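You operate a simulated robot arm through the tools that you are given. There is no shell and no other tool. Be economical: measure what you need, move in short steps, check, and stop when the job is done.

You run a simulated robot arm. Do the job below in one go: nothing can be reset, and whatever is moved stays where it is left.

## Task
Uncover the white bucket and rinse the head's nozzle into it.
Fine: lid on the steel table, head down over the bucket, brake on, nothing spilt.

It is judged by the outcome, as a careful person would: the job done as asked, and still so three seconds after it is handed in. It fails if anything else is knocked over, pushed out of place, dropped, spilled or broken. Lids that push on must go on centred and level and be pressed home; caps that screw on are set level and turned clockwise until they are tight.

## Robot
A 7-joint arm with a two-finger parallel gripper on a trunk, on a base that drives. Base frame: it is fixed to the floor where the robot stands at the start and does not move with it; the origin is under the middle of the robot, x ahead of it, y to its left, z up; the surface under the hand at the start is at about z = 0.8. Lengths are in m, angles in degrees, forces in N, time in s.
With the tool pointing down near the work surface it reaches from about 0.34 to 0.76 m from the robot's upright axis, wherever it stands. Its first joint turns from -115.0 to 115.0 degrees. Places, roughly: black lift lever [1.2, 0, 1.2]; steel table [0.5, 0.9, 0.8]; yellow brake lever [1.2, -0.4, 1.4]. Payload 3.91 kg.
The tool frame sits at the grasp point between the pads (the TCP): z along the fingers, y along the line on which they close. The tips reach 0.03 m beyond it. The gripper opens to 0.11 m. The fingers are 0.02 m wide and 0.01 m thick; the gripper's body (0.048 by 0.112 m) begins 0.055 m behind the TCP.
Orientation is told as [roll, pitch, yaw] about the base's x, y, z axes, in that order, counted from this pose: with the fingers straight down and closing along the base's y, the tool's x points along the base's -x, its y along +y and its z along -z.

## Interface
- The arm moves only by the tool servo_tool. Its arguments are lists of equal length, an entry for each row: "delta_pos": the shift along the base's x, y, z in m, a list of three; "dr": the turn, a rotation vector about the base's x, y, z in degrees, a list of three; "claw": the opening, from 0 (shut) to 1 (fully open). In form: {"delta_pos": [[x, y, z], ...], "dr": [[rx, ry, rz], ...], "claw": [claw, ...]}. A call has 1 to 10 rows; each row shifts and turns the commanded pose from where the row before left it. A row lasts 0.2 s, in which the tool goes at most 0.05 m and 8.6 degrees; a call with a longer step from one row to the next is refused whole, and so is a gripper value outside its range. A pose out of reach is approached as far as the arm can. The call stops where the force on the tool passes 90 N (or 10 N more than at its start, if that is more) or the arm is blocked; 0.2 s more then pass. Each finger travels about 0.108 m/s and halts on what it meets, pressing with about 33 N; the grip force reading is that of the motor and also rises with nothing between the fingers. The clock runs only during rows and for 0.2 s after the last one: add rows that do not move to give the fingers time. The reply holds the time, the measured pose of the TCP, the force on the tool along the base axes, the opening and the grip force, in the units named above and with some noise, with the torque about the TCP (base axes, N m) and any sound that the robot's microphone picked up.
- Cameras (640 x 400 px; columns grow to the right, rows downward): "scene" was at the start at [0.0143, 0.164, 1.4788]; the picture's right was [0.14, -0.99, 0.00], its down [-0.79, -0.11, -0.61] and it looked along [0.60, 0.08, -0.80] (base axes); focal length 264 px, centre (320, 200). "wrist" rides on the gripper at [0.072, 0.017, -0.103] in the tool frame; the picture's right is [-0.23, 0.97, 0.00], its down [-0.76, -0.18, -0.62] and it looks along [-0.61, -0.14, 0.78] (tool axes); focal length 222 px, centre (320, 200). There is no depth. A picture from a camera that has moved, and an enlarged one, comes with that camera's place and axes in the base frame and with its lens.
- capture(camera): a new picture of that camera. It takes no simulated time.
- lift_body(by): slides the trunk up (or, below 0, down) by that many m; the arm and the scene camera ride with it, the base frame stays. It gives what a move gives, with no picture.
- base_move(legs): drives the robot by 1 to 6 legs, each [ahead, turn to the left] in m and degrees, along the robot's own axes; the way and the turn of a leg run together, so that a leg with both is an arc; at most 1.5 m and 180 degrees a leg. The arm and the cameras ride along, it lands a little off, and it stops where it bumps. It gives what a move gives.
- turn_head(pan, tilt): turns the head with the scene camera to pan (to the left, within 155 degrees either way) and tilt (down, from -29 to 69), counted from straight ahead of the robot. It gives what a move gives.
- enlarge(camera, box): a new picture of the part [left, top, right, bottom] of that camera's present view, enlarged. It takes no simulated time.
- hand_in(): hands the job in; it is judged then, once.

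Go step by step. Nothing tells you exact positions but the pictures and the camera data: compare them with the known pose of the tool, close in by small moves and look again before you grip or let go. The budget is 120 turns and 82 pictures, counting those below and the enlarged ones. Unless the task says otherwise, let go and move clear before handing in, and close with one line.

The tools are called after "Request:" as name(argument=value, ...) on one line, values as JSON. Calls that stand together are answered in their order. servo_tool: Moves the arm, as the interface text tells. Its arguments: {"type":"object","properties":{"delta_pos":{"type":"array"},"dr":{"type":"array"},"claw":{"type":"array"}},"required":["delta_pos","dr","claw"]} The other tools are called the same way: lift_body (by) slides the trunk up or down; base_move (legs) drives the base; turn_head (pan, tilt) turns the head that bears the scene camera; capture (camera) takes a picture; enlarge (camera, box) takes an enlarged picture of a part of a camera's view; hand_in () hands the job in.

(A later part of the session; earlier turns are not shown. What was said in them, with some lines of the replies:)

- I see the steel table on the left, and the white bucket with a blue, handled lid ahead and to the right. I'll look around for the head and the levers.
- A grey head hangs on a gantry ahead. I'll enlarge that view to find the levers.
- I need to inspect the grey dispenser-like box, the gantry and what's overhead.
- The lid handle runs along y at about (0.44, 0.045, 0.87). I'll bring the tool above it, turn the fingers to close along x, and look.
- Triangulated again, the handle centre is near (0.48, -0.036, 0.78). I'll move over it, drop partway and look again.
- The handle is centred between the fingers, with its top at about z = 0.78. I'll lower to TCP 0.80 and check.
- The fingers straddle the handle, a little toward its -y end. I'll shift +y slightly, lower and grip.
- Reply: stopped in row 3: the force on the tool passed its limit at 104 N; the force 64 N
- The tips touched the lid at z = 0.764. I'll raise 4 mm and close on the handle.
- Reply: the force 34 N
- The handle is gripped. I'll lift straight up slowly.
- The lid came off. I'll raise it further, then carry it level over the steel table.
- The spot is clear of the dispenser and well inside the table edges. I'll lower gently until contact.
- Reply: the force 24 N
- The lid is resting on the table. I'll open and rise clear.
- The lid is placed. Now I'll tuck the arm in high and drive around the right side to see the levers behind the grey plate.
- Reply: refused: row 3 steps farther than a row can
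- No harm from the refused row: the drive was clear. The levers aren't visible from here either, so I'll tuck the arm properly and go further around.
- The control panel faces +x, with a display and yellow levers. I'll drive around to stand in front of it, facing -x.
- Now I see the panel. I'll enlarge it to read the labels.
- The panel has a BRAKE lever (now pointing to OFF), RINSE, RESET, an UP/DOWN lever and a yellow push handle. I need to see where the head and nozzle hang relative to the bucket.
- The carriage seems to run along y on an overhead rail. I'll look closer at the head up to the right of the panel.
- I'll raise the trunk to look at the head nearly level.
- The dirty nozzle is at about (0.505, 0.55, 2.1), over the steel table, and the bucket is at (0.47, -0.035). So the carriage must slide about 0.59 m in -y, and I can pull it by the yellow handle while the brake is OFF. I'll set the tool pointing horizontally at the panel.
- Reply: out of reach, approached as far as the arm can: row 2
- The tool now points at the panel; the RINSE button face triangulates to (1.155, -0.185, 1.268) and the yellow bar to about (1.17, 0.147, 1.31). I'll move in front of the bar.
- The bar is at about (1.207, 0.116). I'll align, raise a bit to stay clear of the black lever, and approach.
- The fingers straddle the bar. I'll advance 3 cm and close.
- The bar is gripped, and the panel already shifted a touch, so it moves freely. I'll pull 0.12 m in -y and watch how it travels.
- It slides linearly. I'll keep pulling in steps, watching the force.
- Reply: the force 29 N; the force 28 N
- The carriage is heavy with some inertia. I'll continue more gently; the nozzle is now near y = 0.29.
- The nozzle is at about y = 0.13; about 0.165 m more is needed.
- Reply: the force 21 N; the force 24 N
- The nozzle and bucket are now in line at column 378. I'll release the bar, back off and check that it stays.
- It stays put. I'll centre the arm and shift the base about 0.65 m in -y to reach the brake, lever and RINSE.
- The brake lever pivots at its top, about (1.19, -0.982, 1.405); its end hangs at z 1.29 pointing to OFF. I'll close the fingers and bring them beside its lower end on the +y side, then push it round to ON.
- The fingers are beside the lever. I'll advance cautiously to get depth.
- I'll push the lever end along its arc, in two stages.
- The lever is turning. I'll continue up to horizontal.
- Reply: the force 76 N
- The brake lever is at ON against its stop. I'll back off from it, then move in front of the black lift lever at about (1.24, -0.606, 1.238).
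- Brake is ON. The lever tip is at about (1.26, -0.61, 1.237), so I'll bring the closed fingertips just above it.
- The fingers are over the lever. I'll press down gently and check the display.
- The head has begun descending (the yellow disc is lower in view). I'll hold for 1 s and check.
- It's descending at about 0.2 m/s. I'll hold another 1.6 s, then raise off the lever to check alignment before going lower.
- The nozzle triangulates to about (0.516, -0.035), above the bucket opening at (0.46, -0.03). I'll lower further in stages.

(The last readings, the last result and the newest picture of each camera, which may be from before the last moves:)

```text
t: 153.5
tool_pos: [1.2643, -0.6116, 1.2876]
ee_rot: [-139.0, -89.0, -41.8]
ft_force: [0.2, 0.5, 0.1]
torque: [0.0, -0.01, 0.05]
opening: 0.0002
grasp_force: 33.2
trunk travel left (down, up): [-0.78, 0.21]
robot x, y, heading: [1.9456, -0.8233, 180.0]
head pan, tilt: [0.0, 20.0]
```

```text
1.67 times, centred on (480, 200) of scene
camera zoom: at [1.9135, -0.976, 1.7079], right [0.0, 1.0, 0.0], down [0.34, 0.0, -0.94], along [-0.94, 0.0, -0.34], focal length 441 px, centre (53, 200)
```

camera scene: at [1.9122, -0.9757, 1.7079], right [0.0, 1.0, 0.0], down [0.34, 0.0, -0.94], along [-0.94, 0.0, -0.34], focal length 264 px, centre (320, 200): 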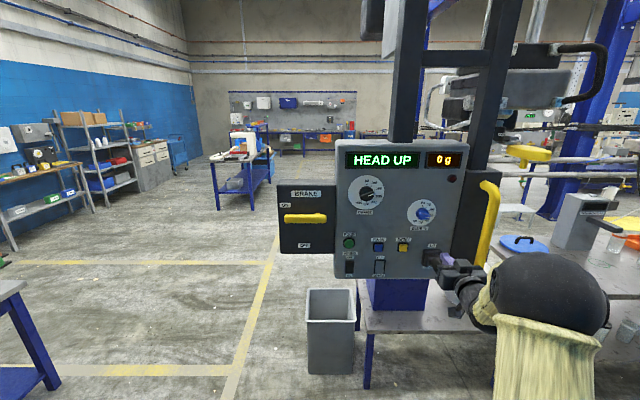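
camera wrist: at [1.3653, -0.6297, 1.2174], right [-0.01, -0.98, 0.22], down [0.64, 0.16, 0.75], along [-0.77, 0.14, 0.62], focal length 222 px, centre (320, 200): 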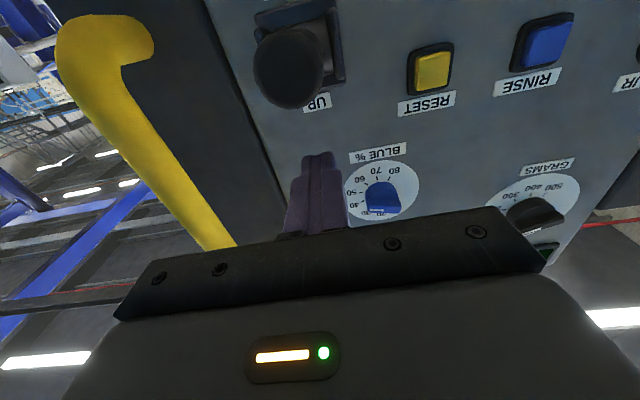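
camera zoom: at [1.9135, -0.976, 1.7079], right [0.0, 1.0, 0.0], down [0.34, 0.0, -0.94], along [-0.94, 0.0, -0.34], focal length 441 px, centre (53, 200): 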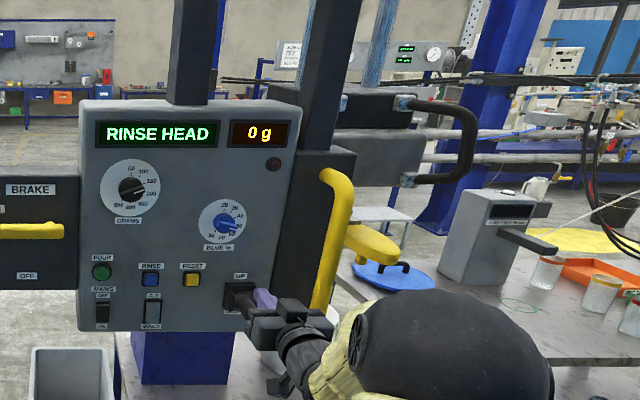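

The display now reads RINSE HEAD. I'll press down once more to see whether it has reached its lower stop.

Request:
servo_tool(delta_pos=[[0, 0, -0.03], [0, 0, -0.025], [0, 0, 0], [0, 0, 0], [0, 0, 0], [0, 0, 0.03], [0, 0, 0.025]], dr=[[0, 0, 0], [0, 0, 0], [0, 0, 0], [0, 0, 0], [0, 0, 0], [0, 0, 0], [0, 0, 0]], claw=[0, 0, 0, 0, 0, 0, 0])

Request:
enlarge(camera="scene", box=[330, 80, 630, 320])

```text
t: 155.1
tool_pos: [1.2636, -0.6111, 1.2863]
ee_rot: [-141.2, -89.1, -39.5]
ft_force: [0.6, -0.2, 0.5]
torque: [0.02, -0.03, 0.0]
opening: 0.0
grasp_force: 33.1
trunk travel left (down, up): [-0.78, 0.21]
robot x, y, heading: [1.9454, -0.8253, 179.6]
head pan, tilt: [0.0, 20.0]
```

```text
1.67 times, centred on (480, 200) of scene
camera zoom: at [1.9135, -0.976, 1.7079], right [0.0, 1.0, 0.0], down [0.34, 0.0, -0.94], along [-0.94, 0.0, -0.34], focal length 441 px, centre (53, 200)
```

zoom: 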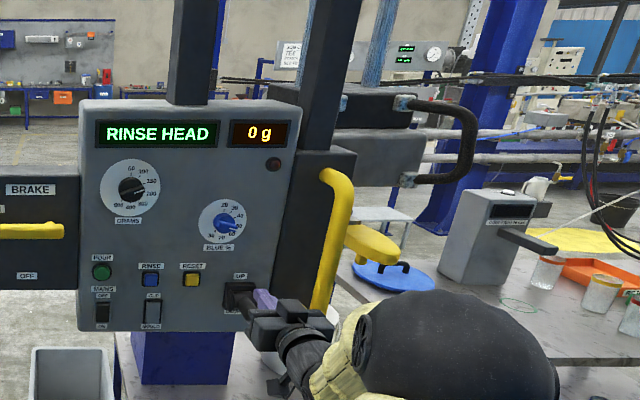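

The head is fully down. I'll move the closed fingers in front of the RINSE button at (1.155, -0.785, 1.268), and re-check nozzle-over-bucket alignment before pressing.

Request:
servo_tool(delta_pos=[[0.04, 0, 0], [0.04, -0.01, 0], [0, -0.045, 0], [0, -0.045, 0], [0, -0.045, -0.01], [0, -0.029, -0.008], [-0.03, 0, 0], [-0.03, 0, 0], [-0.03, 0, 0], [-0.035, 0, 0]], dr=[[0, 0, 0], [0, 0, 0], [0, 0, 0], [0, 0, 0], [0, 0, 0], [0, 0, 0], [0, 0, 0], [0, 0, 0], [0, 0, 0], [0, 0, 0]], claw=[0, 0, 0, 0, 0, 0, 0, 0, 0, 0])

Request:
capture(camera="scene")

Request:
capture(camera="wrist")

```text
t: 157.3
tool_pos: [1.2168, -0.7866, 1.2685]
ee_rot: [-139.3, -89.1, -41.4]
ft_force: [0.0, 0.2, -0.2]
torque: [0.03, 0.02, 0.02]
opening: 0.0
grasp_force: 32.9
trunk travel left (down, up): [-0.78, 0.21]
robot x, y, heading: [1.946, -0.8227, 179.9]
head pan, tilt: [0.0, 20.0]
```

```text
14 pictures are left
camera scene: at [1.911, -0.9759, 1.7079], right [0.0, 1.0, 0.0], down [0.34, 0.0, -0.94], along [-0.94, 0.0, -0.34], focal length 264 px, centre (320, 200)
```

scene: 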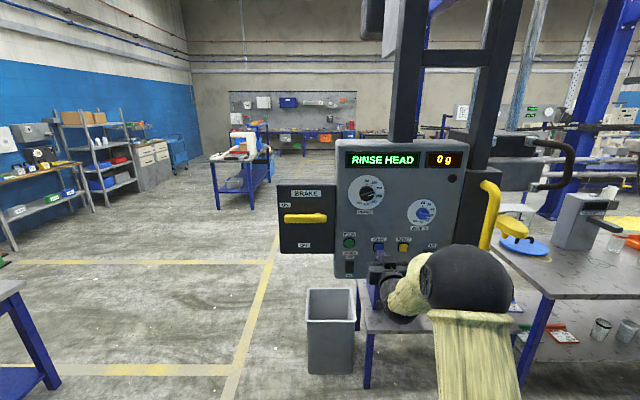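

```text
13 pictures are left
camera wrist: at [1.3188, -0.8044, 1.1933], right [-0.01, -0.98, 0.22], down [0.63, 0.16, 0.76], along [-0.77, 0.14, 0.62], focal length 222 px, centre (320, 200)
```

wrist: 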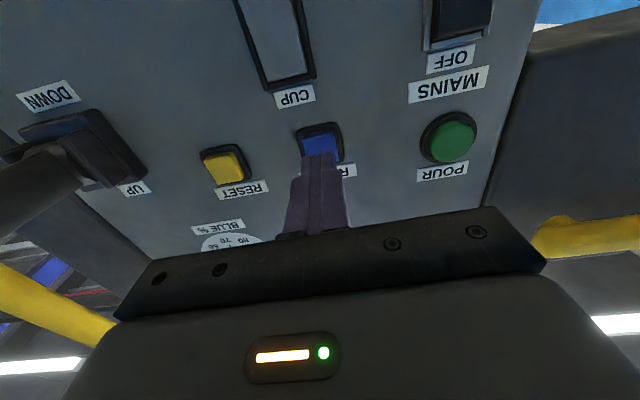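

The fingers point at RINSE, and my measurements put the nozzle about 4 cm from the bucket's centre, well inside its 12 cm radius. I'll press RINSE.

Request:
servo_tool(delta_pos=[[-0.006, 0, -0.004], [-0.006, 0, 0], [-0.005, 0, 0], [-0.004, 0, 0], [-0.004, 0, 0], [0, 0, 0]], dr=[[0, 0, 0], [0, 0, 0], [0, 0, 0], [0, 0, 0], [0, 0, 0], [0, 0, 0]], claw=[0, 0, 0, 0, 0, 0])

Request:
enlarge(camera="scene", box=[330, 130, 490, 290])

```text
t: 158.7
tool_pos: [1.1926, -0.7856, 1.2659]
ee_rot: [-141.4, -89.0, -39.2]
ft_force: [3.3, -1.1, 0.0]
torque: [-0.02, 0.0, 0.03]
opening: 0.0
grasp_force: 32.6
trunk travel left (down, up): [-0.78, 0.21]
robot x, y, heading: [1.9464, -0.8208, 179.9]
head pan, tilt: [0.0, 20.0]
heard: click
```

```text
2.50 times, centred on (410, 210) of scene
camera zoom: at [1.9131, -0.9758, 1.708], right [0.0, 1.0, 0.0], down [0.34, 0.0, -0.94], along [-0.94, 0.0, -0.34], focal length 661 px, centre (95, 175)
```

zoom: 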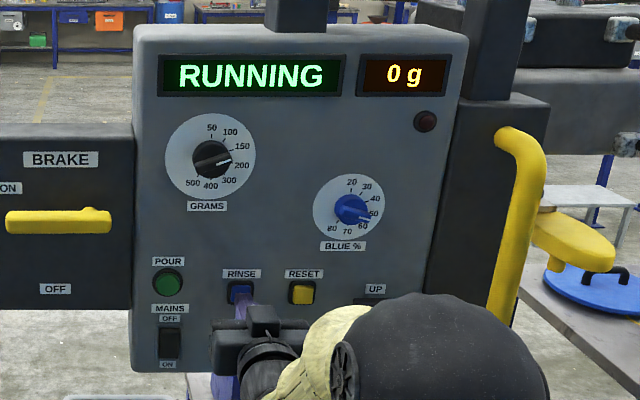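

It clicked and the display shows RUNNING. I'll back off from the button and wait for the rinse to finish.

Request:
servo_tool(delta_pos=[[0.02, 0, 0], [0.04, 0, 0], [0.04, 0, 0], [0, 0, 0], [0, 0, 0], [0, 0, 0], [0, 0, 0], [0, 0, 0], [0, 0, 0], [0, 0, 0]], dr=[[0, 0, 0], [0, 0, 0], [0, 0, 0], [0, 0, 0], [0, 0, 0], [0, 0, 0], [0, 0, 0], [0, 0, 0], [0, 0, 0], [0, 0, 0]], claw=[0, 0, 0, 0, 0, 0, 0, 0, 0, 0])

Request:
servo_tool(delta_pos=[[0, 0, 0], [0, 0, 0], [0, 0, 0], [0, 0, 0], [0, 0, 0], [0, 0, 0], [0, 0, 0], [0, 0, 0], [0, 0, 0], [0, 0, 0]], dr=[[0, 0, 0], [0, 0, 0], [0, 0, 0], [0, 0, 0], [0, 0, 0], [0, 0, 0], [0, 0, 0], [0, 0, 0], [0, 0, 0], [0, 0, 0]], claw=[0, 0, 0, 0, 0, 0, 0, 0, 0, 0])

Request:
enlarge(camera="scene", box=[270, 130, 590, 330])

```text
t: 160.9
tool_pos: [1.2925, -0.7863, 1.265]
ee_rot: [-141.1, -89.1, -39.7]
ft_force: [-0.3, -0.4, -0.1]
torque: [0.0, 0.02, -0.03]
opening: 0.0
grasp_force: 32.9
trunk travel left (down, up): [-0.78, 0.21]
robot x, y, heading: [1.9474, -0.8252, 179.8]
head pan, tilt: [0.0, 20.0]
```

```text
t: 163.1
tool_pos: [1.2917, -0.7856, 1.2636]
ee_rot: [-141.2, -89.0, -39.6]
ft_force: [-0.1, -0.1, 0.5]
torque: [0.01, 0.04, 0.0]
opening: 0.0
grasp_force: 32.9
trunk travel left (down, up): [-0.78, 0.21]
robot x, y, heading: [1.9447, -0.8236, 179.8]
head pan, tilt: [0.0, 20.0]
```

```text
2.00 times, centred on (430, 230) of scene
camera zoom: at [1.9123, -0.9758, 1.7079], right [0.0, 1.0, 0.0], down [0.34, 0.0, -0.94], along [-0.94, 0.0, -0.34], focal length 529 px, centre (100, 140)
```

zoom: 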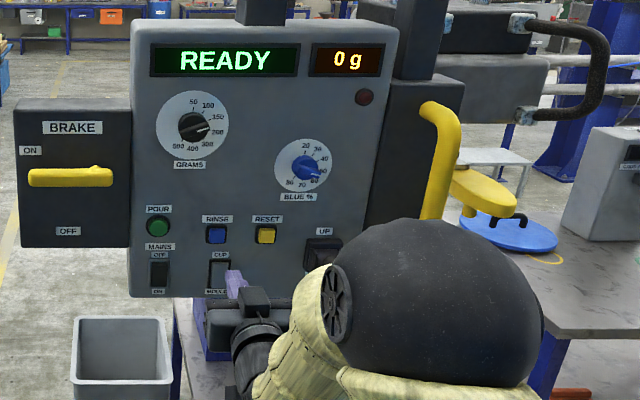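

The display reads READY, so the rinse is done. I'll retract the arm, back away a little and take a final check look.

Request:
servo_tool(delta_pos=[[0.04, 0, 0], [0.04, 0, 0], [0.03, 0, 0], [0, 0, 0]], dr=[[0, 0, 0], [0, 0, 0], [0, 0, 0], [0, 0, 0]], claw=[0, 0, 0, 0])

Request:
base_move(legs=[[0, 90], [0.5, 0]])

Request:
turn_head(pan=-128, tilt=22)

Request:
capture(camera="scene")

```text
t: 164.1
tool_pos: [1.403, -0.7864, 1.2655]
ee_rot: [-140.1, -89.1, -40.5]
ft_force: [-0.7, 0.2, -0.4]
torque: [0.01, -0.01, 0.04]
opening: 0.0
grasp_force: 32.6
trunk travel left (down, up): [-0.78, 0.21]
robot x, y, heading: [1.9456, -0.822, 179.9]
head pan, tilt: [0.0, 20.0]
```

```text
t: 173.0
tool_pos: [1.9032, -1.8684, 1.2644]
ee_rot: [-139.8, -89.1, 48.7]
ft_force: [0.4, -0.4, -0.5]
torque: [0.01, 0.01, -0.04]
opening: 0.0
grasp_force: 33.1
trunk travel left (down, up): [-0.78, 0.21]
robot x, y, heading: [1.9427, -1.3229, -90.4]
head pan, tilt: [0.0, 20.0]
```

```text
t: 175.1
tool_pos: [1.9033, -1.8676, 1.2644]
ee_rot: [-140.9, -89.0, 49.8]
ft_force: [-0.2, -0.2, -0.1]
torque: [-0.03, 0.0, 0.01]
opening: 0.0002
grasp_force: 33.1
trunk travel left (down, up): [-0.78, 0.21]
robot x, y, heading: [1.9437, -1.3275, -90.0]
head pan, tilt: [-128.0, 22.0]
```

```text
10 pictures are left
camera scene: at [2.0239, -1.2086, 1.7047], right [0.62, 0.78, 0.0], down [0.29, -0.23, -0.93], along [-0.73, 0.57, -0.37], focal length 264 px, centre (320, 200)
```

scene: 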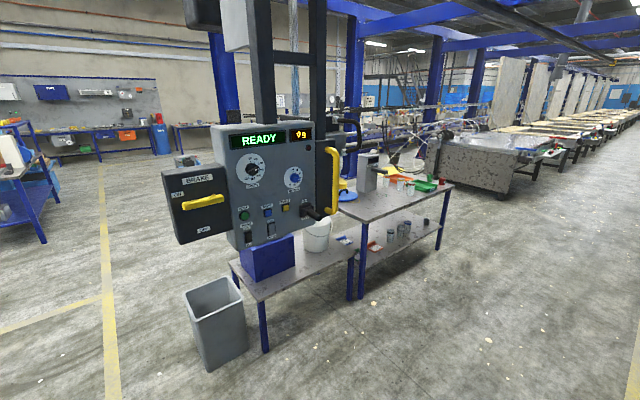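

Request:
enlarge(camera="scene", box=[160, 110, 400, 290])

```text
2.22 times, centred on (280, 200) of scene
camera zoom: at [2.0239, -1.2086, 1.7047], right [0.62, 0.78, 0.0], down [0.29, -0.23, -0.93], along [-0.73, 0.57, -0.37], focal length 588 px, centre (409, 200)
```

zoom: 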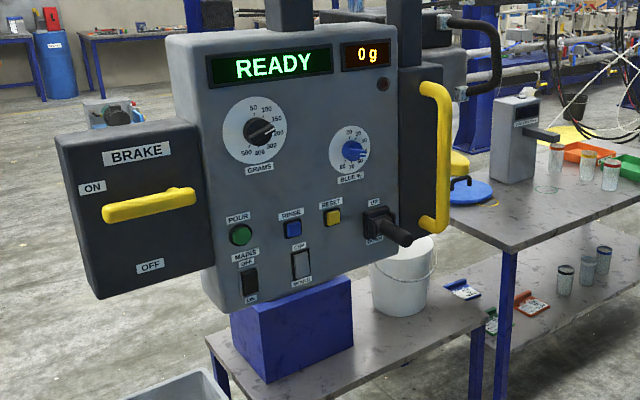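

No spill is visible. The bucket is upright in its place, the lid is on the steel table, the brake is ON, the head is down and the display reads READY, so I'm handing in.

Request:
hand_in()

```text
The job is handed in.
```

The white bucket is uncovered, with its lid on the steel table. The nozzle is rinsed into the bucket with the head down over it and the brake on, and I saw no spill.
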